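You operate a simulated robot arm through the tools that you are given. There is no shell and no other tool.

Carry out the task below with a simulated two-armed robot. There is one attempt and no reset: what you move stays moved.

## Task
Ready the bowl former for a 120 C lot.
Fine: switch it on, tray with the violet bowl back to the wide dark mat, slide in, CLEAR pressed once; wait for READY; the other trays stay.

Only the result counts: the job must be done as asked and must still hold three seconds after the hand-in. Knocking over, shifting, dropping, spilling or breaking anything else fails it.

## Robot
Two 7-joint arms with fingered hands on one trunk that stands fixed in place. Base frame: the origin is at the foot of the trunk, x ahead of it, y to its left, z up. Lengths are in m, angles in degrees, forces in N, time in s.
The left shoulder is at [0.2, 0.135, 0.895], the right one opposite. Payload 4 kg a hand.
The TCP of each hand is the grasp point between the finger pads, 0.025 m short of the fingertips. In the tool frame z runs along the fingers and y along their closing line. The gripper opens to 0.088 m. The gripper's body begins 0.029 m behind the TCP. The gripper is a hand of 4 fingers: y runs from the thumb to the fingers, the wrist lies at [-0.013, -0.106, -0.174] in the tool frame.
Orientation is that of the tool frame in the base frame, as a unit quaternion [w, x, y, z]. With the fingers straight down and the wrist toward the robot, the tool's x, y and z point along [0, 1, 0], [1, 0, 0] and [0, 0, -1] of the base frame.

## Interface
- The arms move only by the tool apply_moves. It takes "left_targets", "right_targets" or both (then of equal length, played together; a hand with none holds still); each is text: rows parted by semicolons, each of 6 numbers parted by spaces: the shift along the base's x, y, z in units of 20 mm (1.0 is 20 mm), then the turn, a rotation vector about the base's x, y, z in units of 6 degrees (1.0 is 6 degrees). In form: dx dy dz wx wy wz; .... A call has 1 to 20 rows; each row shifts and turns the commanded pose from where the row before left it. A call with a number of a shift or a turn outside -1 to 1 is refused whole. Rows are played at 5 a second. More than 0.05 m and 8.6 degrees between two rows, and nothing of the call is played. A pose out of reach is approached as far as the arm can. The call stops where the force on the tool passes 40 N (or 10 N more than at its start, if that is more) or the arm is blocked; 0.2 s more then pass. In this call time passes only in rows, and 0.2 s behind the last. It gives the time, the measured TCP pose, the force on the tool (base axes), the opening and the grip force at its end, in the units of the frame above (readings bear some noise), with the torque about the TCP (base axes, N m) and any sound that the robot's microphone picked up.
- Cameras (640 x 400 px; columns grow to the right, rows downward): "scene" is now at [0.1464, -0.0122, 1.5076]; the picture's right is [-0.13, -0.99, 0.00], its down [-0.62, 0.08, -0.78] and it looks along [0.78, -0.10, -0.62] (base axes); focal length 333 px, centre (320, 200). "left" rides on the left gripper at [-0.064, -0.083, -0.098] in its tool frame; the picture's right is [-0.62, -0.37, 0.69], its down [0.71, -0.63, 0.30] and it looks along [0.32, 0.68, 0.65] (tool axes); focal length 265 px, centre (320, 200). "right" rides on the right gripper at [0.064, -0.083, -0.098] in its tool frame; the picture's right is [-0.62, 0.37, -0.69], its down [-0.71, -0.63, 0.30] and it looks along [-0.32, 0.68, 0.65] (tool axes); focal length 265 px, centre (320, 200).
- snapshot(camera): a new picture of that camera. No time passes.
- slide_trunk(by): slides the trunk up (or, below 0, down) by that many m; the arms and the scene camera ride with it, the base frame stays. It gives what a move gives, with no picture.
- move_fingers(index, middle, ring, thumb_bend, thumb_turn, hand): sets how far each is bent, from 0 (flat) to 1 (curled in); at 0.3 the hand is open as for a grip, at 0.7 the pads meet at the TCP. One left out holds its place. A second passes; each finger stops where it meets its share of the squeeze, and holds until it gets a number again. It is the only way to open and close the hand. It gives what a move gives, with no picture; readings hold the bend of each and the force on the fingers (four entries, about 0 where the hand has none), thumb and palm. thumb_turn goes from beside the hand (0) to across from the fingers (1), as for a grip.
- pan_tilt(pan, tilt): turns the head with the scene camera to pan (to the left, within 97 degrees either way) and tilt (down, from -29 to 69), counted from straight ahead of the robot. It gives what a move gives.
- pixel_to_xyz(camera, pixels): there is no depth. For up to 12 entries [column, row, z] of the newest picture of that camera ("zoom" is the newest enlarged one), the place [x, y] in the base frame at which the ray of that pixel passes the height z, good to about 0.003 m. No time passes.
- inspect(camera, box): a new picture of the part [left, top, right, bottom] of that camera's present view, enlarged. No time passes.
- sign_off(): hands the job in; it is judged then, once.

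Open the grippers and draw the arms clear of the work before you hand the job in, unless the task says otherwise.

The tools are called as a command line: name --argument value ..., lists and objects as JSON in quotes. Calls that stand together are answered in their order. apply_moves: Moves the arms, as the interface text tells. Its arguments: {"type":"object","properties":{"left_targets":{"type":"string"},"right_targets":{"type":"string"}},"required":[]} The other tools are called the same way: slide_trunk (by) slides the trunk up or down; move_fingers (index, middle, ring, thumb_bend, thumb_turn, hand) moves the fingers one by one; pan_tilt (pan, tilt) turns the head that bears the scene camera; snapshot (camera) takes a picture; pixel_to_xyz (camera, pixels) gives the place at which the rays of pixels pass given heights; inspect (camera, box) takes an enlarged picture of a part of a camera's view; sign_off () hands the job in.

At the start:

```text
t: 0.0
left_tcp_pos: [0.5613, 0.0937, 1.1106]
left_tool_rot: [0.0, 0.707, 0.707, 0.0]
left_wrist_force: [-0.6, 0.1, 0.5]
left_ft_torque: [-0.03, 0.0, 0.04]
left_finger_gap: 0.0876
left_gripper_force: 0.2
left_shape: jaw
left_bend: [0.3, 0.3, 0.3, 0.3, 0.98]
left_finger forces: [0.0, 0.1, 0.0, 0.1, 0.0, 0.0]
right_tcp_pos: [0.5544, -0.3064, 1.2066]
right_tool_rot: [0.0, 0.708, 0.707, 0.0]
right_wrist_force: [-0.5, -0.7, -0.1]
right_ft_torque: [0.03, -0.01, 0.01]
right_finger_gap: 0.0877
right_gripper_force: 0.0
right_shape: jaw
right_bend: [0.3, 0.3, 0.3, 0.3, 0.98]
right_finger forces: [0.0, 0.1, 0.1, 0.0, 0.1, 0.0]
trunk travel left (down, up): [-0.5, 0.27]
head pan, tilt: [-7.5, 38.5]
```

scene: 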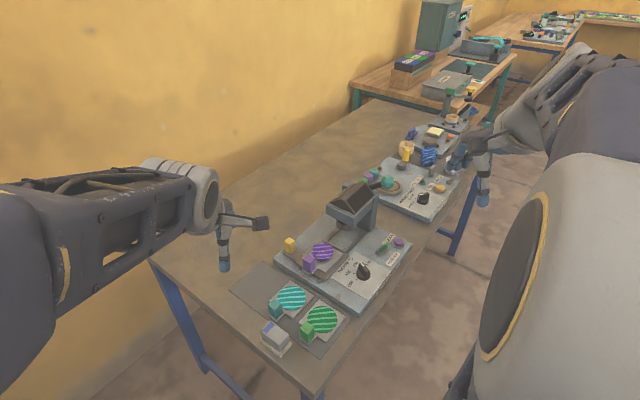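
right: 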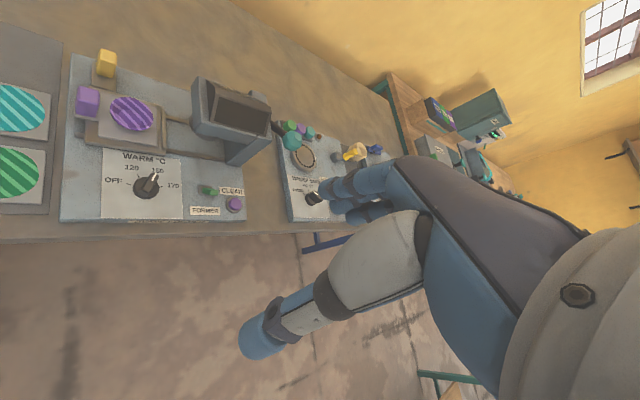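
left: 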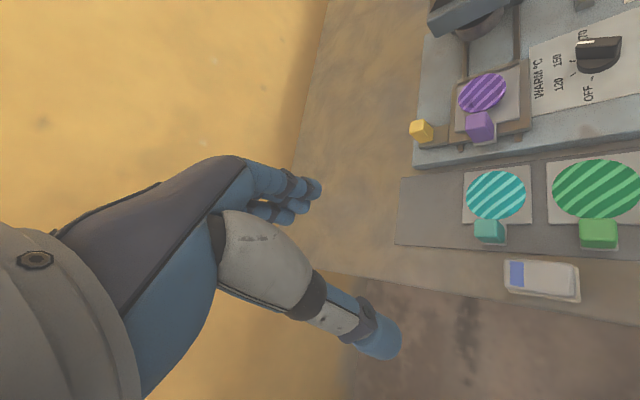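

The scene shows the former at about (345,255) with the violet tray on its slide, and the dark mat with teal and green trays near (290,310). I take enlarged views of it first.

inspect --camera "scene" --box '[220, 170, 420, 360]'

inspect --camera "right" --box '[0, 30, 290, 240]'

inspect --camera "left" --box '[380, 0, 640, 310]'

```text
2.11 times, centred on (320, 265) of scene
```

zoom: 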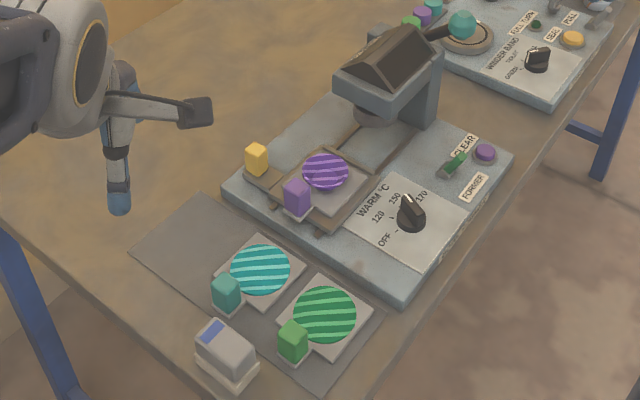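

```text
1.90 times, centred on (145, 135) of right
```

zoom: 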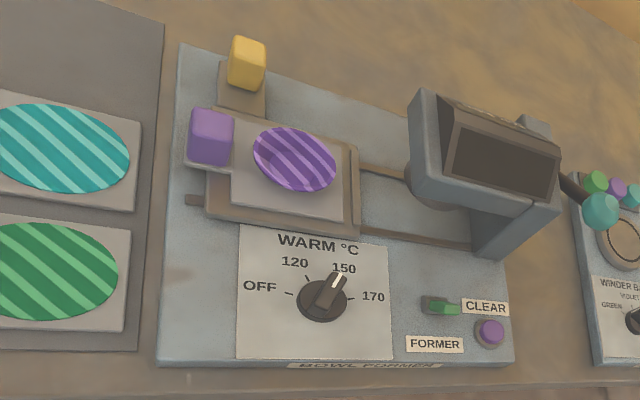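

```text
1.29 times, centred on (510, 155) of left
```

zoom: 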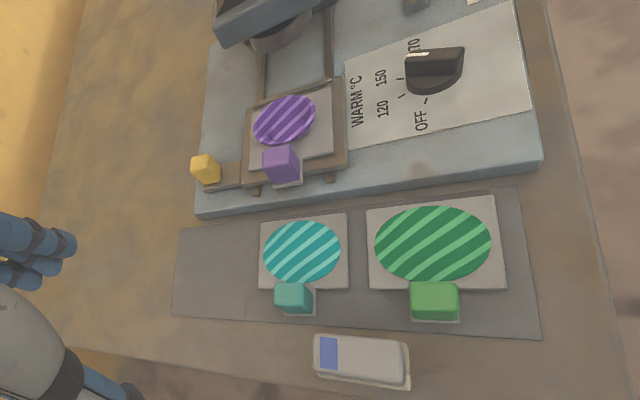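

The former is off (dark screen), its dial points near 150, the carriage stands out with the violet tray on it; yellow handle at zoom (257,160). I triangulate dial, button and other marks with pixel rays from different cameras.

pixel_to_xyz --camera "scene" --pixels '[[398, 242, 0.7], [398, 242, 0.8], [398, 242, 0.9], [363, 271, 0.7], [363, 271, 0.8], [363, 271, 0.9]]'

pixel_to_xyz --camera "right" --pixels '[[234.5, 205, 0.7], [234.5, 205, 0.8], [234.5, 205, 0.9], [146, 186.6, 0.7], [146, 186.6, 0.8], [146, 186.6, 0.9]]'

pixel_to_xyz --camera "left" --pixels '[[597.6, 55.8, 0.7], [597.6, 55.8, 0.8], [597.6, 55.8, 0.9]]'

```text
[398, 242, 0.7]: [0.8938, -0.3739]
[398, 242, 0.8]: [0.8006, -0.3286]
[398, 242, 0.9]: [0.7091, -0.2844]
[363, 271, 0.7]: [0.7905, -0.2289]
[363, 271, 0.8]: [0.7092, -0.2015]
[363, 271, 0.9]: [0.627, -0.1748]
```

```text
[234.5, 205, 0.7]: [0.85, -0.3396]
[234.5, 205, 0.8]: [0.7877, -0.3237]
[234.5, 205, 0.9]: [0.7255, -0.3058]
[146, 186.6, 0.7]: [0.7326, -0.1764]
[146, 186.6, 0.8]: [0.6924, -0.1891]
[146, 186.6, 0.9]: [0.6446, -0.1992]
```

```text
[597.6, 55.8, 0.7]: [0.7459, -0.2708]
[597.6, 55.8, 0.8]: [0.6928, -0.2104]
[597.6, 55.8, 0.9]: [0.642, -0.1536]
```

I now triangulate mat corners, tray handles and the yellow handle between scene and left views.

pixel_to_xyz --camera "scene" --pixels '[[230.9, 288.7, 0.75], [230.9, 288.7, 0.85], [264.5, 261.2, 0.75], [264.5, 261.2, 0.85], [290, 245.6, 0.8], [290, 245.6, 0.9], [309, 256, 0.8], [309, 256, 0.9], [322, 246, 0.8], [322, 246, 0.9], [320.9, 355, 0.75], [320.9, 355, 0.85]]'

pixel_to_xyz --camera "zoom" --pixels '[[172, 315, 0.75], [172, 315, 0.85], [180, 228, 0.75], [180, 228, 0.85], [205, 168, 0.8], [205, 168, 0.9], [281, 162, 0.8], [281, 162, 0.9], [284, 119, 0.8], [284, 119, 0.9], [541, 337, 0.75], [541, 337, 0.85]]'

```text
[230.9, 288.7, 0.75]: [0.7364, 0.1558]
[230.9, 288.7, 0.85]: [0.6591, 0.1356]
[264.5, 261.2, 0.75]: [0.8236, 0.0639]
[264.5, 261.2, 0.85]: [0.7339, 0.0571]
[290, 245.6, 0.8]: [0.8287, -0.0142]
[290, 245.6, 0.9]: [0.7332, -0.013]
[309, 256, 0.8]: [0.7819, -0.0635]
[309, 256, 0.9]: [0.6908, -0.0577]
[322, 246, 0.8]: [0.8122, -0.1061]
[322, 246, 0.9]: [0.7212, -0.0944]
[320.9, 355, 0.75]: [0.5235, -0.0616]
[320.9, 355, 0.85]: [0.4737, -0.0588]
```

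```text
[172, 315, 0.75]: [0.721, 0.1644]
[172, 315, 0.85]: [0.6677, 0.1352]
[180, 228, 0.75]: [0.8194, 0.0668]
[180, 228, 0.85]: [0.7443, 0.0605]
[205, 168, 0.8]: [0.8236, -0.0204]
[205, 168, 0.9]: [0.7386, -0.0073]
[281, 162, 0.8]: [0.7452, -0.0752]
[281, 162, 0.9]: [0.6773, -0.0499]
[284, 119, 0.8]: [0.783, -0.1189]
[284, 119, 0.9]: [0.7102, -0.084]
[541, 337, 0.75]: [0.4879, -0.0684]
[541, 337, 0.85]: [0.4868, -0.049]
```

Table height is around 0.80 and the row of machines runs along base direction (0.7,-0.7). I check the rest of the table for other mats or trays before choosing the drop spot.

inspect --camera "scene" --box '[320, 0, 580, 220]'

inspect --camera "scene" --box '[225, 220, 345, 380]'

inspect --camera "scene" --box '[270, 180, 420, 310]'

```text
1.82 times, centred on (450, 110) of scene
```

zoom: 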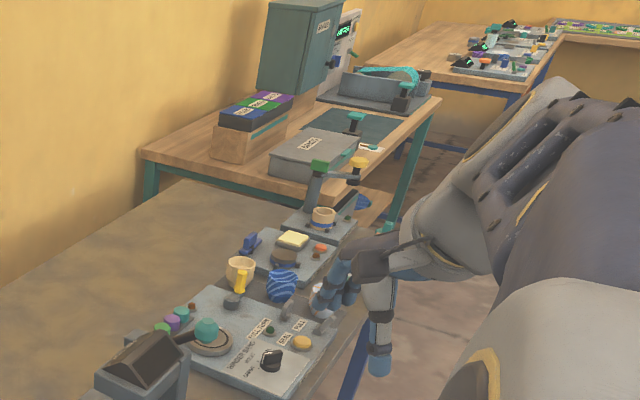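

```text
2.50 times, centred on (285, 300) of scene
```

zoom: 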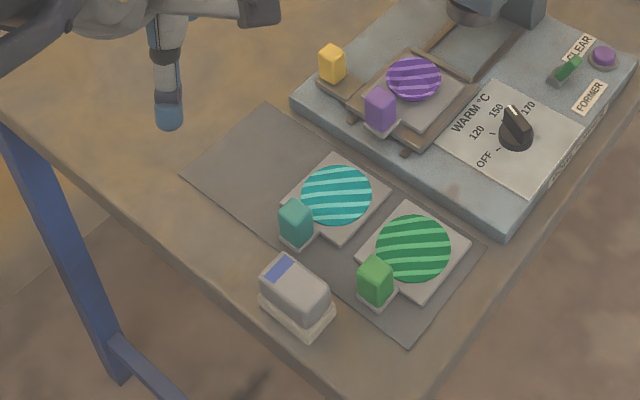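

```text
3.08 times, centred on (345, 245) of scene
```

zoom: 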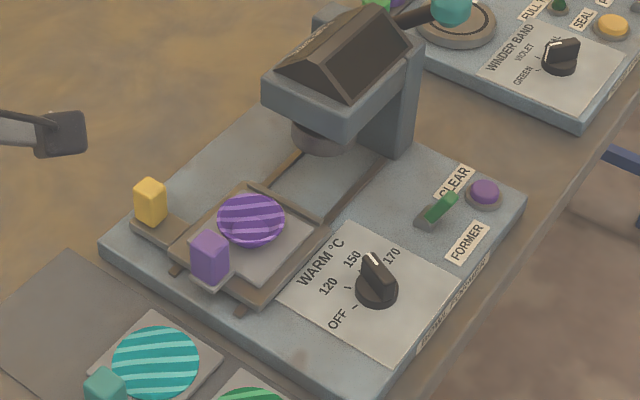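

All three mat slots show: the back-left slot, around scene (262,285), is empty, which is where the violet tray belongs. I lower the right hand in free space to use its camera for a closer look at toggle, button and dial.

apply_moves --right_targets "0.1 0.3 -1 0 0 0;0.1 0.3 -1 0 0 0;0.1 0.3 -1 0 0 0;0.1 0.3 -1 0 0 0;0.1 0.3 -1 0 0 0;0.1 0.3 -1 0 0 0;0.1 0.3 -1 0 0 0;0.1 0.3 -1 0 0 0;0.1 0.3 -1 0 0 0;0.1 0.3 -1 0 0 0"

snapshot --camera "right"

snapshot --camera "scene"

```text
t: 2.2
left_tcp_pos: [0.5612, 0.0925, 1.1114]
left_tool_rot: [0.0, 0.707, 0.708, 0.0]
left_wrist_force: [-0.1, -0.3, 0.3]
left_ft_torque: [0.0, 0.01, 0.02]
left_finger_gap: 0.0877
left_gripper_force: 0.0
left_shape: jaw
left_bend: [0.3, 0.3, 0.3, 0.3, 0.98]
left_finger forces: [0.0, 0.0, 0.0, 0.0, 0.0, 0.0]
right_tcp_pos: [0.5732, -0.2464, 1.0067]
right_tool_rot: [0.0, 0.707, 0.707, 0.0]
right_wrist_force: [-1.2, -0.2, -1.3]
right_ft_torque: [0.01, -0.01, 0.01]
right_finger_gap: 0.0875
right_gripper_force: 0.1
right_shape: jaw
right_bend: [0.3, 0.3, 0.3, 0.3, 0.98]
right_finger forces: [0.0, 0.1, 0.0, 0.0, 0.1, 0.1]
trunk travel left (down, up): [-0.5, 0.27]
head pan, tilt: [-7.5, 38.5]
```

```text
taken
```

right: 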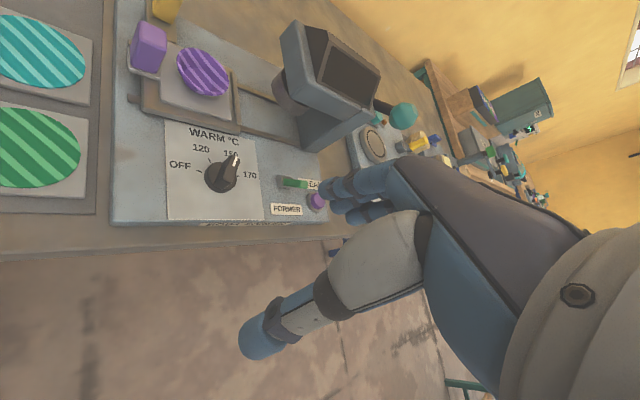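

```text
taken
```

scene: 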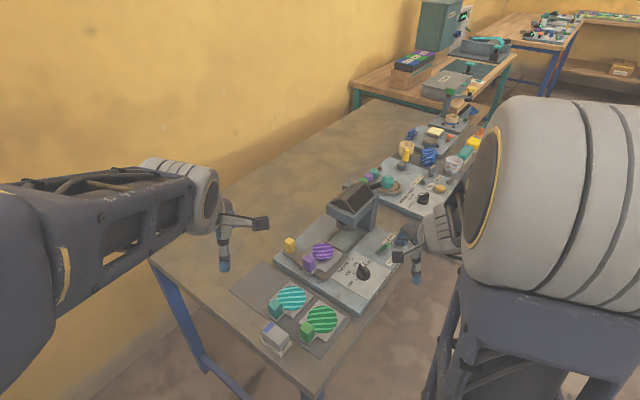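

The right camera now sees the panel: dial (222,175), toggle (290,182), button (316,200). I zoom in on it.

inspect --camera "right" --box '[150, 110, 350, 240]'

inspect --camera "right" --box '[100, 0, 300, 120]'

```text
3.08 times, centred on (250, 175) of right
```

zoom: 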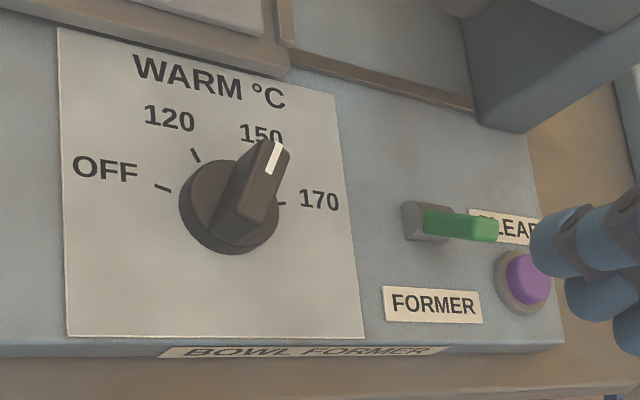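

```text
3.20 times, centred on (200, 60) of right
```

zoom: 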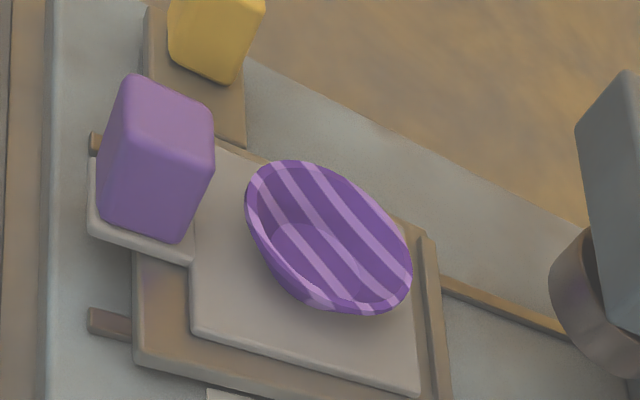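

The lever leans toward the button side (right), so it must be flipped left; dial pointer is at 150. I take a strong scene zoom for triangulation of these.

inspect --camera "scene" --box '[335, 220, 415, 295]'

```text
5.33 times, centred on (375, 258) of scene
```

zoom: 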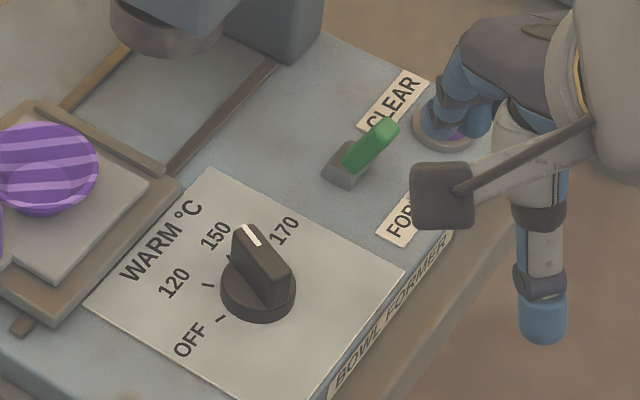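

I triangulate plate corners, lever and button with these zooms.

pixel_to_xyz --camera "zoom" --pixels '[[83, 305, 0.8], [83, 305, 0.85], [210, 168, 0.8], [210, 168, 0.85], [405, 270, 0.8], [405, 270, 0.85], [388, 128, 0.82], [388, 128, 0.87], [343, 172, 0.8], [343, 172, 0.85], [245, 232, 0.82], [245, 232, 0.87]]'

pixel_to_xyz --camera "right" --pixels '[[164.6, 119.2, 0.8], [164.6, 119.2, 0.85], [254.9, 141.6, 0.8], [254.9, 141.6, 0.85], [287, 219.8, 0.8], [287, 219.8, 0.85], [305, 184.1, 0.82], [305, 184.1, 0.87], [284, 182, 0.8], [284, 182, 0.85], [236, 157, 0.82], [236, 157, 0.87]]'

```text
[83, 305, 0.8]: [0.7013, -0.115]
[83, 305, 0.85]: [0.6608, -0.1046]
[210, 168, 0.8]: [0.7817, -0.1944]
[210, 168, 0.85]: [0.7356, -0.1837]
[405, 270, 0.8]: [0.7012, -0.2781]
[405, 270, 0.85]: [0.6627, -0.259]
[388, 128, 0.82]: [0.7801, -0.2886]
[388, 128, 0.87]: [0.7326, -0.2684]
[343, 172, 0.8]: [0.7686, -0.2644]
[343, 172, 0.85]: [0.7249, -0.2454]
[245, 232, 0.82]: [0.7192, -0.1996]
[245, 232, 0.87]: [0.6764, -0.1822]
```

```text
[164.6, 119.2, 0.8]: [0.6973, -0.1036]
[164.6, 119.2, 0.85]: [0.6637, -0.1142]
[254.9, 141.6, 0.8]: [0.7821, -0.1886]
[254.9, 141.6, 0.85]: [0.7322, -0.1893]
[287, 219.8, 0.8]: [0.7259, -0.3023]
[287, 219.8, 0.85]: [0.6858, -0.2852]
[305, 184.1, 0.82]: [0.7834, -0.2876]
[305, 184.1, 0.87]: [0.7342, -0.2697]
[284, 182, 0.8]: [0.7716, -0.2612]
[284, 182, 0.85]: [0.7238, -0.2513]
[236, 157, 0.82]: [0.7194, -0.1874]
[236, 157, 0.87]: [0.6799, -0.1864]
```

Panel top comes out at z≈0.826 with the plate edge running along about -45°, as expected. I test a pointing hand shape on the right hand in free space to learn where the single fingertip lies.

move_fingers --hand "right" --index 0.4 --middle 1.0 --ring 1.0 --thumb_bend 0.3 --thumb_turn 0.0

snapshot --camera "right"

inspect --camera "scene" --box '[350, 190, 480, 310]'

```text
t: 3.2
left_tcp_pos: [0.5607, 0.0925, 1.1117]
left_tool_rot: [0.0, 0.708, 0.707, 0.0]
left_wrist_force: [0.0, -0.8, 0.4]
left_ft_torque: [0.01, -0.06, 0.01]
left_finger_gap: 0.0876
left_gripper_force: 0.0
left_shape: jaw
left_bend: [0.3, 0.3, 0.3, 0.3, 0.98]
left_finger forces: [0.0, 0.1, 0.0, 0.0, 0.0, 0.0]
right_tcp_pos: [0.5736, -0.2472, 1.0065]
right_tool_rot: [0.0, 0.707, 0.707, 0.0]
right_wrist_force: [0.4, 0.1, -0.9]
right_ft_torque: [-0.03, 0.0, 0.03]
right_finger_gap: 0.1133
right_gripper_force: 0.0
right_shape: fingers
right_bend: [0.4, 1.0, 1.0, 0.3, 0.0]
right_finger forces: [0.1, 0.1, 0.0, 0.0, 0.1, 0.1]
trunk travel left (down, up): [-0.5, 0.27]
head pan, tilt: [-7.5, 38.5]
```

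```text
taken
```

right: 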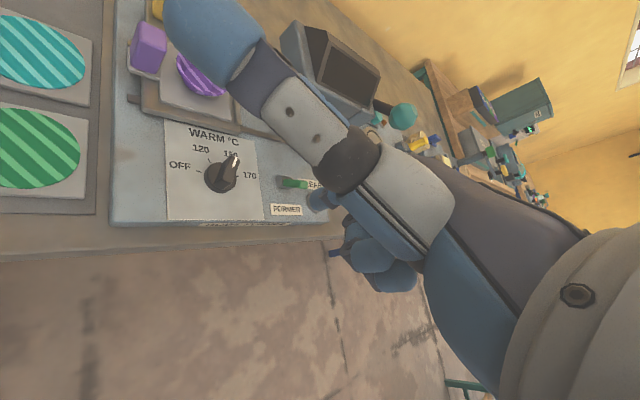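

```text
3.33 times, centred on (415, 250) of scene
```

zoom: 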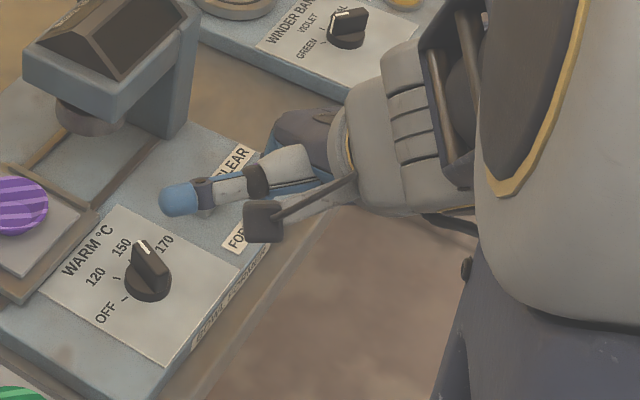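

Thumb turn 0 sticks the thumb out sideways, which is unhelpful. I turn it back across and curl it in, leaving only the index out.

move_fingers --hand "right" --index 0.4 --thumb_bend 1.0 --thumb_turn 1.0

snapshot --camera "right"

inspect --camera "scene" --box '[350, 190, 480, 310]'

```text
t: 4.2
left_tcp_pos: [0.5606, 0.0947, 1.111]
left_tool_rot: [0.0, 0.708, 0.707, 0.0]
left_wrist_force: [-0.2, 0.5, -0.4]
left_ft_torque: [0.01, -0.02, -0.02]
left_finger_gap: 0.0877
left_gripper_force: 0.2
left_shape: jaw
left_bend: [0.3, 0.3, 0.3, 0.3, 0.98]
left_finger forces: [0.1, 0.0, 0.0, 0.0, 0.0, 0.0]
right_tcp_pos: [0.5741, -0.2472, 1.0067]
right_tool_rot: [0.0, 0.707, 0.707, -0.001]
right_wrist_force: [0.0, -0.3, -0.8]
right_ft_torque: [0.01, 0.0, -0.02]
right_finger_gap: 0.0198
right_gripper_force: 0.0
right_shape: fingers
right_bend: [0.38, 1.0, 1.0, 0.99, 0.99]
right_finger forces: [0.1, 0.1, 0.0, 0.0, 0.0, 0.0]
trunk travel left (down, up): [-0.5, 0.27]
head pan, tilt: [-7.5, 38.5]
```

```text
taken
```

right: 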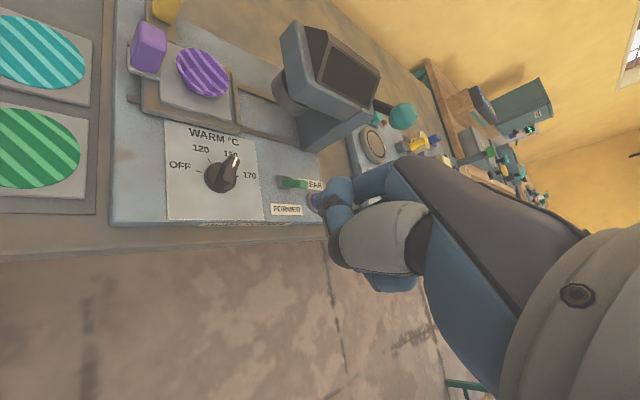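

```text
3.33 times, centred on (415, 250) of scene
```

zoom: 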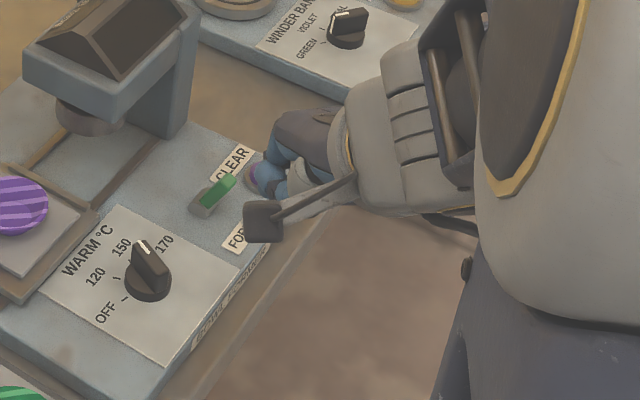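

The index tip hides behind the folded thumb in this view. For positions of button and toggle I query rays of the right view at panel heights.

inspect --camera "right" --box '[250, 150, 340, 230]'

pixel_to_xyz --camera "right" --pixels '[[317.5, 200.3, 0.826], [317.5, 200.3, 0.84], [284.1, 182.1, 0.826], [284.1, 182.1, 0.84], [305, 184, 0.84], [305, 184, 0.85], [222, 178, 0.826], [222, 178, 0.84]]'

```text
5.00 times, centred on (295, 190) of right
```

zoom: 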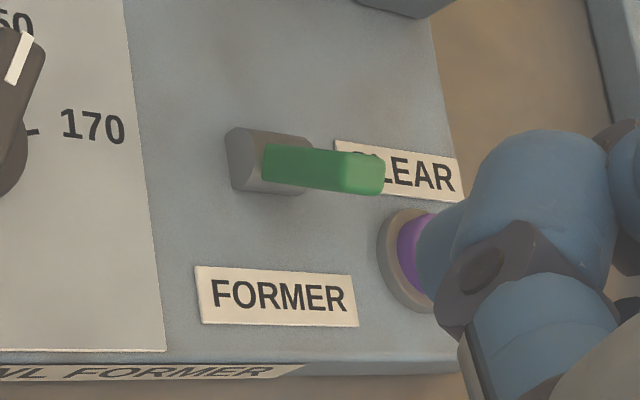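

```text
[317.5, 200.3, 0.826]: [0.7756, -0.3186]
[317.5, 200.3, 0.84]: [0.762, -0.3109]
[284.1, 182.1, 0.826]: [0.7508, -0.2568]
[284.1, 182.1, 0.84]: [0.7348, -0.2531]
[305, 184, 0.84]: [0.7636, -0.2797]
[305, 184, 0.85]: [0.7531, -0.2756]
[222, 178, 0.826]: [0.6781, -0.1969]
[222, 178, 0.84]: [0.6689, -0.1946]
```

Button sits near (0.766,-0.313,0.836), lever tip near (0.76,-0.279,0.84), dial near (0.672,-0.195). I yaw the left hand to face along the machine row so its camera can watch the panel and later grip the dial bar.

apply_moves --left_targets "0.1 -0.5 -0.2 0 0 -1;0.1 -0.5 -0.2 0 0 -1;0.1 -0.5 -0.2 0 0 -1;0.1 -0.5 -0.2 0 0 -1;0.1 -0.5 -0.2 0 0 -1;0.1 -0.5 -0.2 0 0 -1;0.1 -0.5 -0.2 0 0 -1;0.1 -0.5 -0.2 0 0 -1;0.1 -0.5 -0.2 0 0 -1;0.1 -0.5 -0.2 0 0 -1;0 -0.5 -0.2 0 0 -1;0 -0.5 -0.2 0 0 -1"

snapshot --camera "left"

snapshot --camera "scene"

```text
t: 6.8
left_tcp_pos: [0.5814, -0.0273, 1.0616]
left_tool_rot: [0.0, 0.988, 0.156, 0.0]
left_wrist_force: [-0.1, -0.9, 0.4]
left_ft_torque: [0.02, 0.01, 0.01]
left_finger_gap: 0.0877
left_gripper_force: 0.1
left_shape: jaw
left_bend: [0.3, 0.3, 0.3, 0.3, 0.98]
left_finger forces: [0.0, 0.0, 0.0, 0.0, 0.0, 0.0]
right_tcp_pos: [0.5738, -0.2475, 1.0068]
right_tool_rot: [0.001, 0.707, 0.707, -0.001]
right_wrist_force: [0.5, -0.1, 0.1]
right_ft_torque: [0.0, 0.03, -0.01]
right_finger_gap: 0.02
right_gripper_force: 0.0
right_shape: fingers
right_bend: [0.38, 1.0, 1.0, 0.99, 0.99]
right_finger forces: [0.0, 0.0, 0.1, 0.0, 0.0, 0.0]
trunk travel left (down, up): [-0.5, 0.27]
head pan, tilt: [-7.5, 38.5]
```

```text
taken
```

left: 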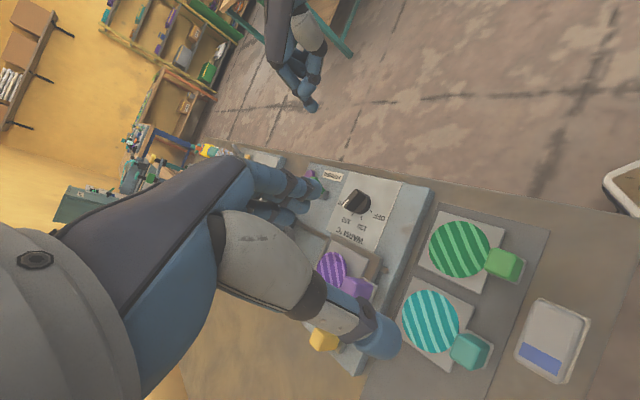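

```text
taken
```

scene: 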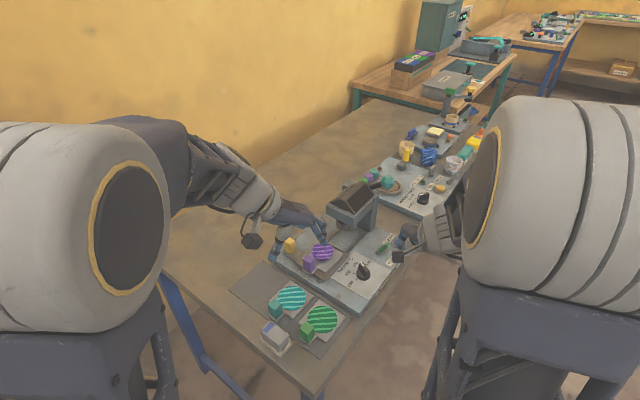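

The left camera now sees the right hand near (300,70) with its pointing finger around (310,105). I zoom to learn the tip position relative to the TCP.

inspect --camera "left" --box '[240, 0, 360, 120]'

inspect --camera "left" --box '[290, 150, 440, 260]'

```text
3.33 times, centred on (300, 60) of left
```

zoom: 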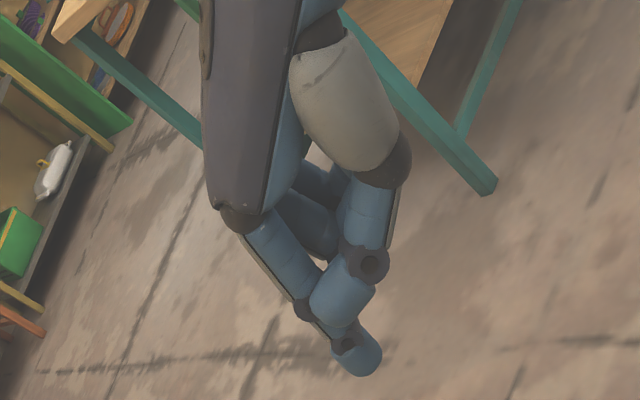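

```text
3.64 times, centred on (365, 205) of left
```

zoom: 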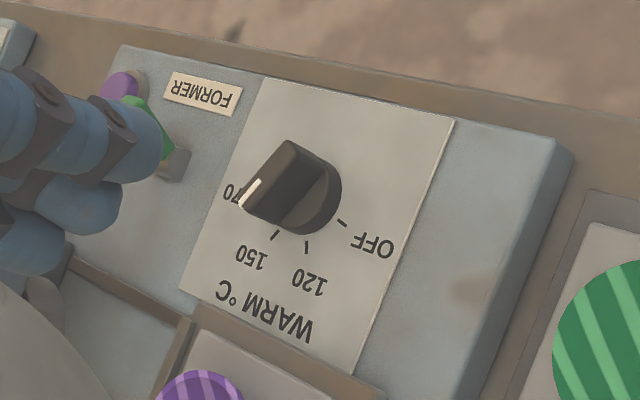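

The index tip shows at left pixel (311,106). I get its position at plausible heights, compared to the TCP at (0.574,-0.247,1.007).

pixel_to_xyz --camera "left" --pixels '[[311.4, 106.5, 0.97], [311.4, 106.5, 0.98], [311.4, 106.5, 0.99], [311.4, 106.5, 1.0], [308, 91.5, 1.0], [308, 91.5, 1.02]]'

pixel_to_xyz --camera "right" --pixels '[[325, 205, 0.97], [325, 205, 0.98], [325, 205, 0.99], [325, 205, 1.0]]'

```text
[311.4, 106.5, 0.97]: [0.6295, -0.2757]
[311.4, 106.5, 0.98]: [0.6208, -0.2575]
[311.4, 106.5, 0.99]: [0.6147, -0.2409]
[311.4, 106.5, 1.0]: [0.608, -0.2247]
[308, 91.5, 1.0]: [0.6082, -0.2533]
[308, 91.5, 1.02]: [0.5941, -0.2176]
```

```text
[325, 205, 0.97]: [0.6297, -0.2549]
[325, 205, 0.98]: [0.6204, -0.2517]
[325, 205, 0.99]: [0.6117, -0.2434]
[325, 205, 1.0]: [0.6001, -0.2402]
```

Index tip is roughly at tool offset (0.005, 0.039, +0.02). Before approaching the toggle I check where the column foot and head corners lie for clearance.

pixel_to_xyz --camera "scene" --pixels '[[375.4, 231.8, 0.826], [363.5, 230.5, 0.826], [354.7, 225, 0.9], [354.7, 225, 0.93], [380, 197, 0.9], [380, 197, 0.95], [330, 210, 0.93], [330, 210, 0.96]]'

inspect --camera "scene" --box '[310, 165, 430, 265]'

```text
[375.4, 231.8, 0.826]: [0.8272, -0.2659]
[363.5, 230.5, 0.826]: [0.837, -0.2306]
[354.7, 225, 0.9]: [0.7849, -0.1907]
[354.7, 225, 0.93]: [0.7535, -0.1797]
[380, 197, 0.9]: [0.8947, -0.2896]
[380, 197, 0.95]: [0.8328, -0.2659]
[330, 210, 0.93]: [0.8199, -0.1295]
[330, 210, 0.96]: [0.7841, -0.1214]
```

```text
4.00 times, centred on (370, 215) of scene
```

zoom: 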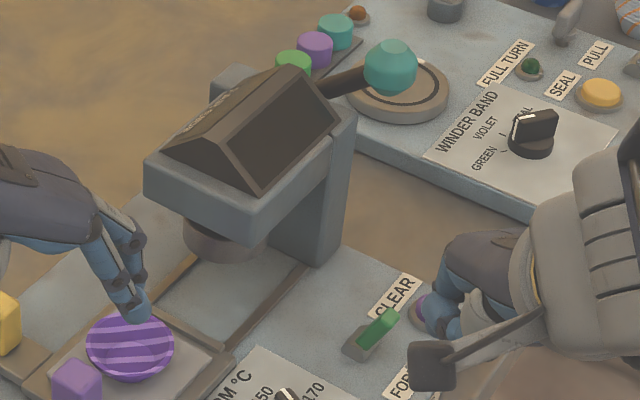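

Column foot corner is near (0.833,-0.24), about 75 mm behind the toggle, so there is room. I bring the right index to a hover on the button side of the lever tip, still high.

apply_moves --right_targets "0.929 -0.25 -0.45 0 0 0;0.929 -0.25 -0.45 0 0 0;0.929 -0.25 -0.45 0 0 0;0.929 -0.25 -0.45 0 0 0;0.929 -0.25 -0.45 0 0 0;0.929 -0.25 -0.45 0 0 0;0.929 -0.25 -0.45 0 0 0;0.929 -0.25 -0.45 0 0 0;0.929 -0.25 -0.45 0 0 0"

inspect --camera "right" --box '[220, 100, 420, 260]'

inspect --camera "left" --box '[250, 110, 370, 220]'

inspect --camera "scene" --box '[340, 190, 440, 290]'

```text
t: 8.8
left_tcp_pos: [0.5816, -0.0267, 1.0631]
left_tool_rot: [0.0, 0.988, 0.156, 0.0]
left_wrist_force: [0.5, 0.4, 0.5]
left_ft_torque: [0.05, -0.02, 0.0]
left_finger_gap: 0.0877
left_gripper_force: 0.1
left_shape: jaw
left_bend: [0.3, 0.3, 0.3, 0.3, 0.98]
left_finger forces: [0.1, 0.0, 0.0, 0.0, 0.0, 0.0]
right_tcp_pos: [0.7435, -0.2931, 0.9247]
right_tool_rot: [0.0, 0.707, 0.707, 0.0]
right_wrist_force: [-0.4, 0.0, -0.1]
right_ft_torque: [0.0, 0.01, 0.0]
right_finger_gap: 0.0198
right_gripper_force: 0.1
right_shape: fingers
right_bend: [0.38, 1.0, 1.0, 0.99, 0.99]
right_finger forces: [0.0, 0.0, 0.0, 0.0, 0.1, 0.1]
trunk travel left (down, up): [-0.5, 0.27]
head pan, tilt: [-7.5, 38.5]
```

```text
2.50 times, centred on (320, 180) of right
```

zoom: 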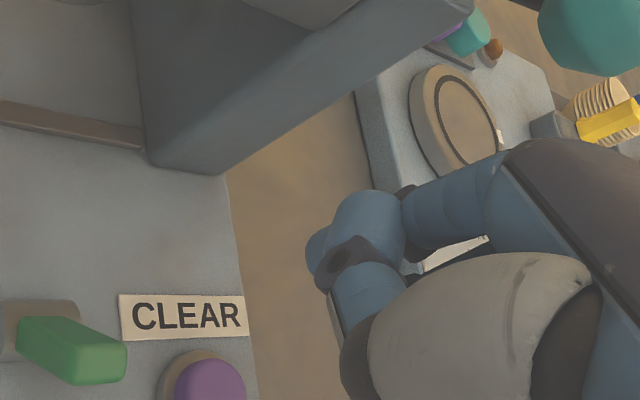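

```text
3.64 times, centred on (310, 165) of left
```

zoom: 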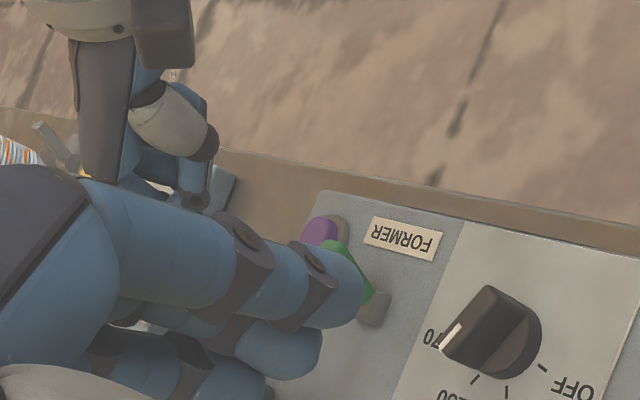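

```text
4.00 times, centred on (390, 240) of scene
```

zoom: 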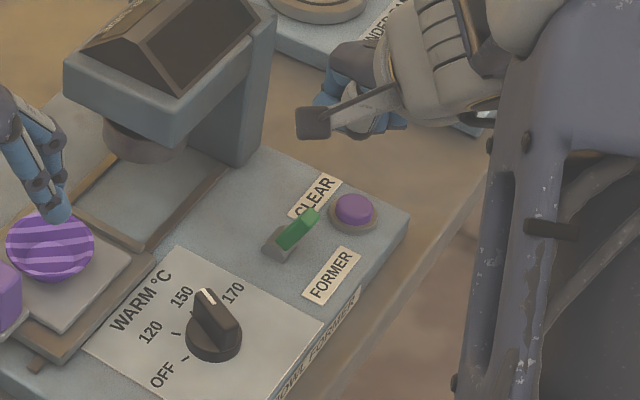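

Now the button and lever are unobstructed in the scene zoom: button top (354,208), lever tip (312,215), base (284,243). I convert these and the right-view rays.

pixel_to_xyz --camera "zoom" --pixels '[[354, 208, 0.83], [354, 208, 0.84], [312, 216, 0.835], [312, 216, 0.845], [312, 216, 0.855], [283, 243, 0.826], [283, 243, 0.836], [282, 252, 0.826], [214, 335, 0.83], [206, 295, 0.85]]'

pixel_to_xyz --camera "right" --pixels '[[277, 257, 0.83], [277, 257, 0.84], [231, 247, 0.835], [231, 247, 0.845], [231, 247, 0.855], [208, 233, 0.826], [208, 233, 0.836]]'

```text
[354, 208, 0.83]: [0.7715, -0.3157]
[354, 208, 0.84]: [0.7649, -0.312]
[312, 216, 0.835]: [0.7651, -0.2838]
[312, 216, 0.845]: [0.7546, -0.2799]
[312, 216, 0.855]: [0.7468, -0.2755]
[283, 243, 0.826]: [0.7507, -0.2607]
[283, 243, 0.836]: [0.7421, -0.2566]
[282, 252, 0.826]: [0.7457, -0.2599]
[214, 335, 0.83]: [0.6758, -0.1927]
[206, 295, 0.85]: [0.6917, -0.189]
```

```text
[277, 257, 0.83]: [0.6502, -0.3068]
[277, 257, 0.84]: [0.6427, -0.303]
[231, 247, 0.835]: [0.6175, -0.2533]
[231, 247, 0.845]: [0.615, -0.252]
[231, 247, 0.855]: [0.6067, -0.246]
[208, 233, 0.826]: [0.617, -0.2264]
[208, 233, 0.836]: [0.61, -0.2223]
```

The right rays were from an old picture, so I take a new right snapshot and repeat.

snapshot --camera "right"

pixel_to_xyz --camera "right" --pixels '[[276, 256, 0.83], [276, 256, 0.84], [237, 246, 0.835], [237, 246, 0.845], [237, 246, 0.855], [202, 228, 0.826], [202, 228, 0.836], [318, 198, 0.89], [318, 198, 0.9], [318, 198, 0.91]]'

```text
taken
```

right: 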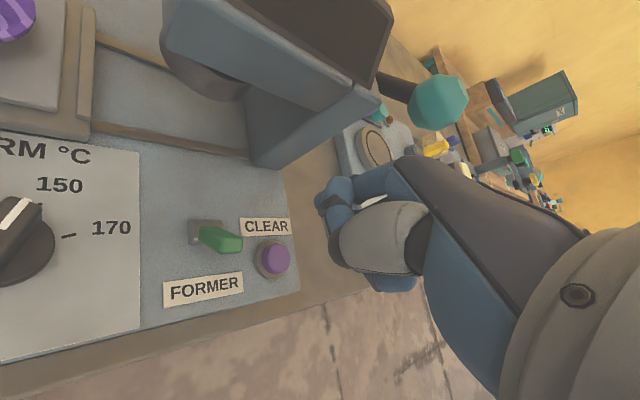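

```text
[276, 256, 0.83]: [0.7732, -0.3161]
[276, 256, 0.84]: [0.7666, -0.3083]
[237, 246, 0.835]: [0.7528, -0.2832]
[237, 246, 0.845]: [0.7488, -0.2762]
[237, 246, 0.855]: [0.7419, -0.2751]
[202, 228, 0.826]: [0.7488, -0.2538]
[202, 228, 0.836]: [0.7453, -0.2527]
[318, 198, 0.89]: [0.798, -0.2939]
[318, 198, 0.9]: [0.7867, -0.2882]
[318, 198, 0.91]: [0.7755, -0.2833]
```

I zoom closely on the toggle in the right view to understand how the lever leans.

inspect --camera "right" --box '[180, 205, 300, 285]'

inspect --camera "scene" --box '[375, 225, 420, 255]'

```text
5.00 times, centred on (240, 245) of right
```

zoom: 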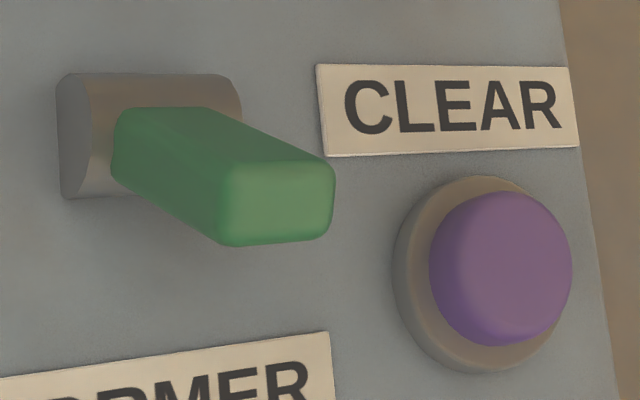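

```text
13.33 times, centred on (398, 240) of scene
```

zoom: 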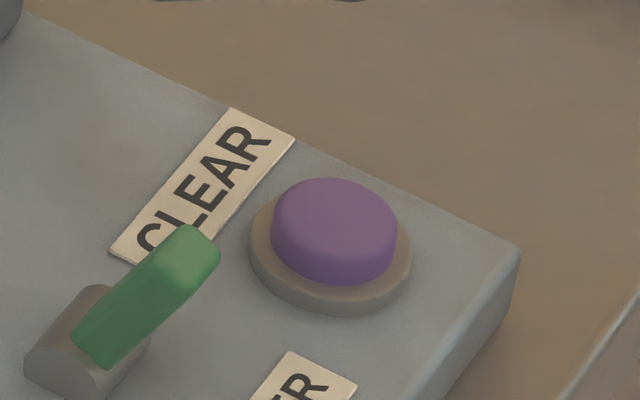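

The lever is on a half-cylinder with its axis along the row: it stands up about 35 mm and leans toward the operator side (-v), so it must be pushed away, toward the wall (+v). I move the fingertip over to the operator side of the lever, still above it.

apply_moves --right_targets "-1 0 0 0 0 0;-1 0 0 0 0 0;-1 0 0 0 0 0;-0.05 0 -0.6 0 0 0;0 0 -0.6 0 0 0"

inspect --camera "scene" --box '[360, 215, 430, 270]'

snapshot --camera "right"

```text
t: 10.0
left_tcp_pos: [0.5818, -0.0274, 1.0615]
left_tool_rot: [0.0, 0.988, 0.157, 0.0]
left_wrist_force: [0.2, -0.4, 0.9]
left_ft_torque: [0.03, -0.02, 0.0]
left_finger_gap: 0.0875
left_gripper_force: 0.0
left_shape: jaw
left_bend: [0.3, 0.3, 0.3, 0.3, 0.98]
left_finger forces: [0.1, 0.0, 0.1, 0.0, 0.0, 0.0]
right_tcp_pos: [0.6824, -0.2919, 0.9005]
right_tool_rot: [-0.001, 0.708, 0.707, 0.0]
right_wrist_force: [-0.2, 0.1, 0.1]
right_ft_torque: [-0.03, 0.0, -0.03]
right_finger_gap: 0.0197
right_gripper_force: 0.0
right_shape: fingers
right_bend: [0.38, 1.0, 1.0, 0.99, 0.99]
right_finger forces: [0.0, 0.1, 0.0, 0.1, 0.0, 0.0]
trunk travel left (down, up): [-0.5, 0.27]
head pan, tilt: [-7.5, 38.5]
```

```text
7.27 times, centred on (395, 242) of scene
```

zoom: 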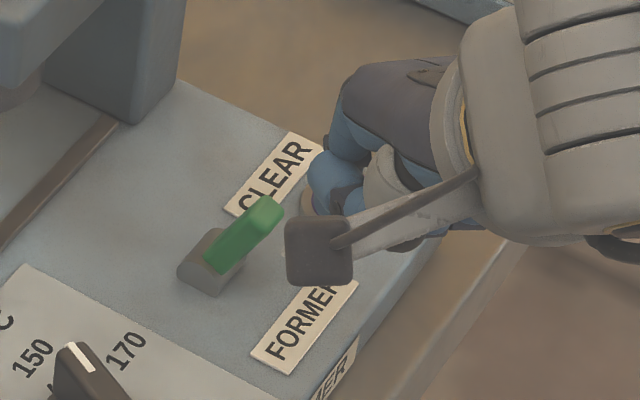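

```text
taken
```

right: 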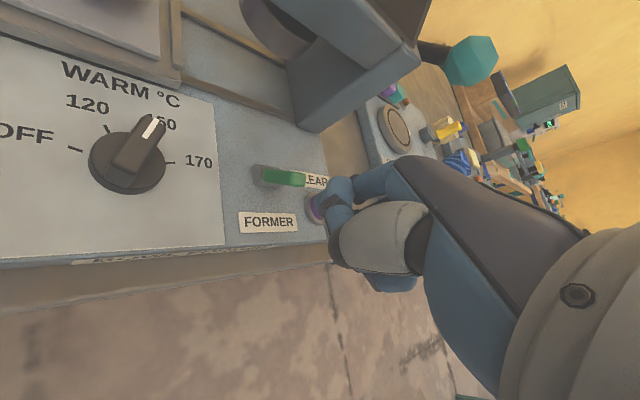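

In the scene zoom the fingertip appears near (320,190). I check where that ray and the right-view ray put it.

pixel_to_xyz --camera "zoom" --pixels '[[320, 190, 0.88], [320, 190, 0.89], [270, 205, 0.86], [270, 205, 0.87], [215, 265, 0.836]]'

pixel_to_xyz --camera "right" --pixels '[[322, 200, 0.87], [322, 200, 0.88], [322, 200, 0.89], [296, 178, 0.86], [296, 178, 0.87]]'

inspect --camera "right" --box '[240, 140, 360, 240]'

```text
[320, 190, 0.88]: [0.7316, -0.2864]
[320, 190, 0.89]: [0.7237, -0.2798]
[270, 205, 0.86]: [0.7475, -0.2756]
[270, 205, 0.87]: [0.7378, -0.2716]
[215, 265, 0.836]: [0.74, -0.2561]
```

```text
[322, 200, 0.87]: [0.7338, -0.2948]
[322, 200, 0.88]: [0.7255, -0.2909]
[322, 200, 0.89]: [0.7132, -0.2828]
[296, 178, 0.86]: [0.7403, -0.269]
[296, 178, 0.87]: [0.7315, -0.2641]
```

```text
4.00 times, centred on (300, 190) of right
```

zoom: 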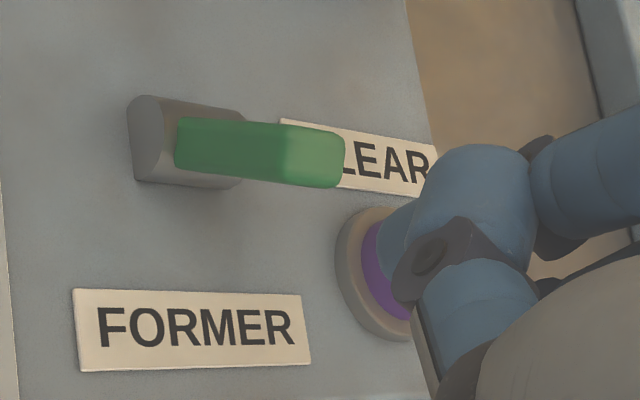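

The fingertip sits about 22 mm on the operator side of the lever tip, at u matched. I lower 30 mm and push gently toward +v.

apply_moves --right_targets "0 0 -0.75 0 0 0;0 0 -0.75 0 0 0;0.2 0.2 0 0 0 0;0.2 0.2 0 0 0 0;0.2 0.2 0 0 0 0;0.2 0.2 0 0 0 0;0.2 0.2 0 0 0 0"

snapshot --camera "right"

inspect --camera "scene" --box '[325, 180, 425, 270]'

```text
t: 11.6
left_tcp_pos: [0.5818, -0.0284, 1.0619]
left_tool_rot: [0.0, 0.988, 0.157, 0.0]
left_wrist_force: [0.4, 0.2, 0.0]
left_ft_torque: [0.0, -0.02, 0.02]
left_finger_gap: 0.0878
left_gripper_force: 0.0
left_shape: jaw
left_bend: [0.3, 0.3, 0.3, 0.3, 0.98]
left_finger forces: [0.1, 0.0, 0.1, 0.0, 0.0, 0.0]
right_tcp_pos: [0.7003, -0.272, 0.8715]
right_tool_rot: [-0.001, 0.707, 0.708, -0.001]
right_wrist_force: [-0.4, -1.0, -0.8]
right_ft_torque: [0.03, -0.01, 0.0]
right_finger_gap: 0.0199
right_gripper_force: 0.1
right_shape: fingers
right_bend: [0.38, 1.0, 1.0, 0.99, 0.99]
right_finger forces: [0.0, 0.1, 0.1, 0.0, 0.0, 0.1]
trunk travel left (down, up): [-0.5, 0.27]
head pan, tilt: [-7.5, 38.5]
```

```text
taken
```

right: 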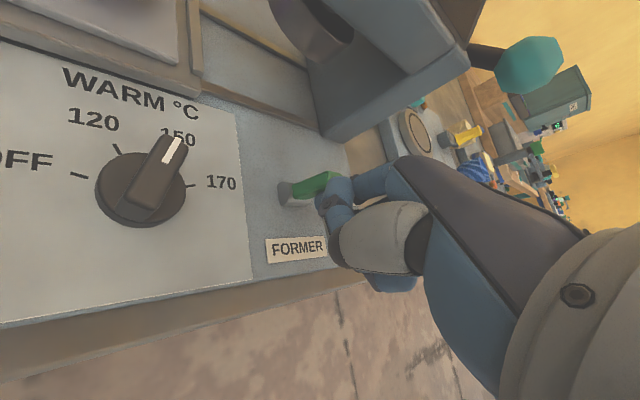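

```text
4.44 times, centred on (375, 225) of scene
```

zoom: 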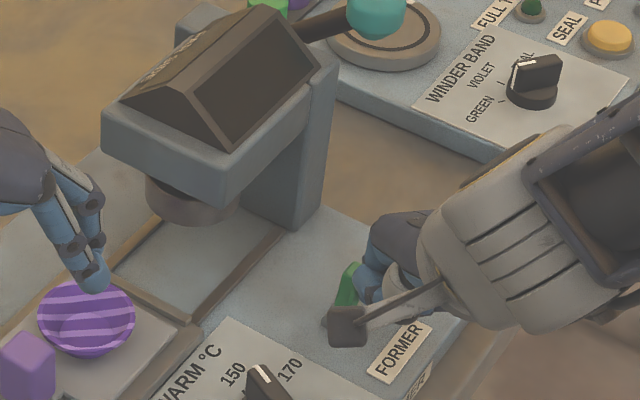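

The lever now points past upright (right view (318,182)). I check whether it snapped over and whether the display lit.

inspect --camera "right" --box '[270, 150, 350, 220]'

inspect --camera "scene" --box '[330, 170, 400, 225]'

```text
5.71 times, centred on (310, 185) of right
```

zoom: 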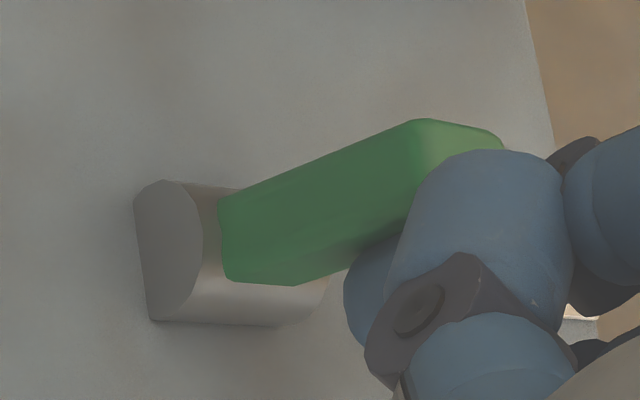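

```text
7.27 times, centred on (365, 198) of scene
```

zoom: 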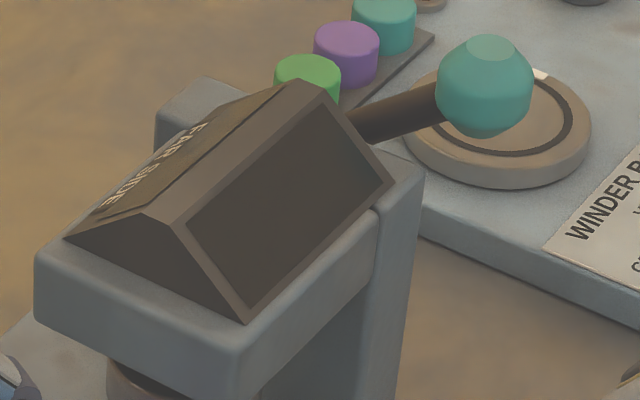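

The lever is about upright now and the screen is still dark, so I keep pushing +v in small steps.

apply_moves --right_targets "0.2 0.2 0 0 0 0;0.2 0.2 0 0 0 0;0.2 0.2 0 0 0 0"

inspect --camera "right" --box '[270, 150, 350, 220]'

inspect --camera "scene" --box '[330, 170, 400, 225]'

```text
t: 12.4
left_tcp_pos: [0.5811, -0.0281, 1.062]
left_tool_rot: [0.0, 0.988, 0.156, 0.0]
left_wrist_force: [-0.9, -0.7, 0.6]
left_ft_torque: [0.02, 0.02, 0.01]
left_finger_gap: 0.0873
left_gripper_force: 0.1
left_shape: jaw
left_bend: [0.3, 0.3, 0.3, 0.3, 0.98]
left_finger forces: [0.0, 0.0, 0.0, 0.1, 0.0, 0.0]
right_tcp_pos: [0.7134, -0.2607, 0.8713]
right_tool_rot: [0.001, 0.708, 0.706, -0.001]
right_wrist_force: [-2.4, -4.2, 0.9]
right_ft_torque: [-0.13, 0.0, -0.16]
right_finger_gap: 0.0194
right_gripper_force: 2.6
right_shape: fingers
right_bend: [0.4, 1.0, 1.0, 0.99, 1.0]
right_finger forces: [5.0, 0.0, 0.0, 0.0, 0.1, 0.1]
trunk travel left (down, up): [-0.5, 0.27]
head pan, tilt: [-7.5, 38.5]
heard: click
```

```text
5.71 times, centred on (310, 185) of right
```

zoom: 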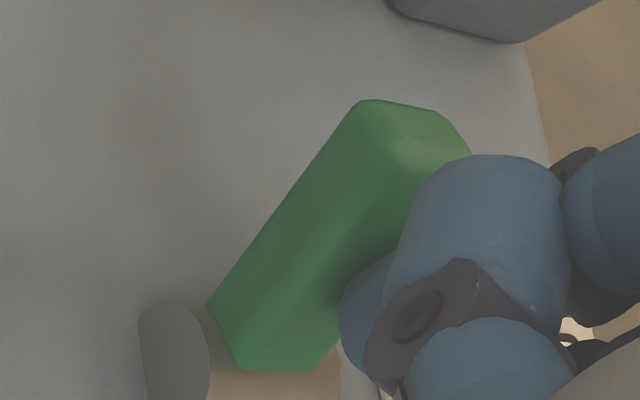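

```text
7.27 times, centred on (365, 198) of scene
```

zoom: 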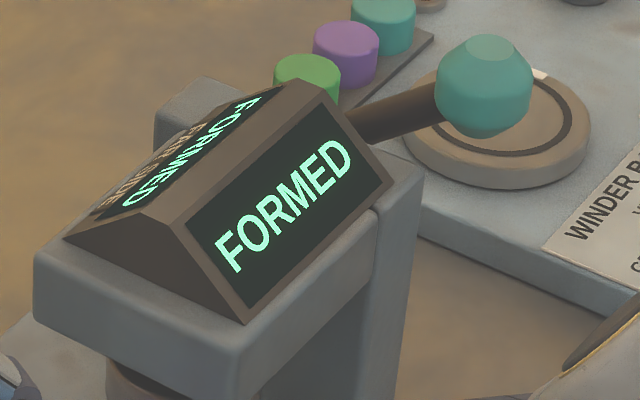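

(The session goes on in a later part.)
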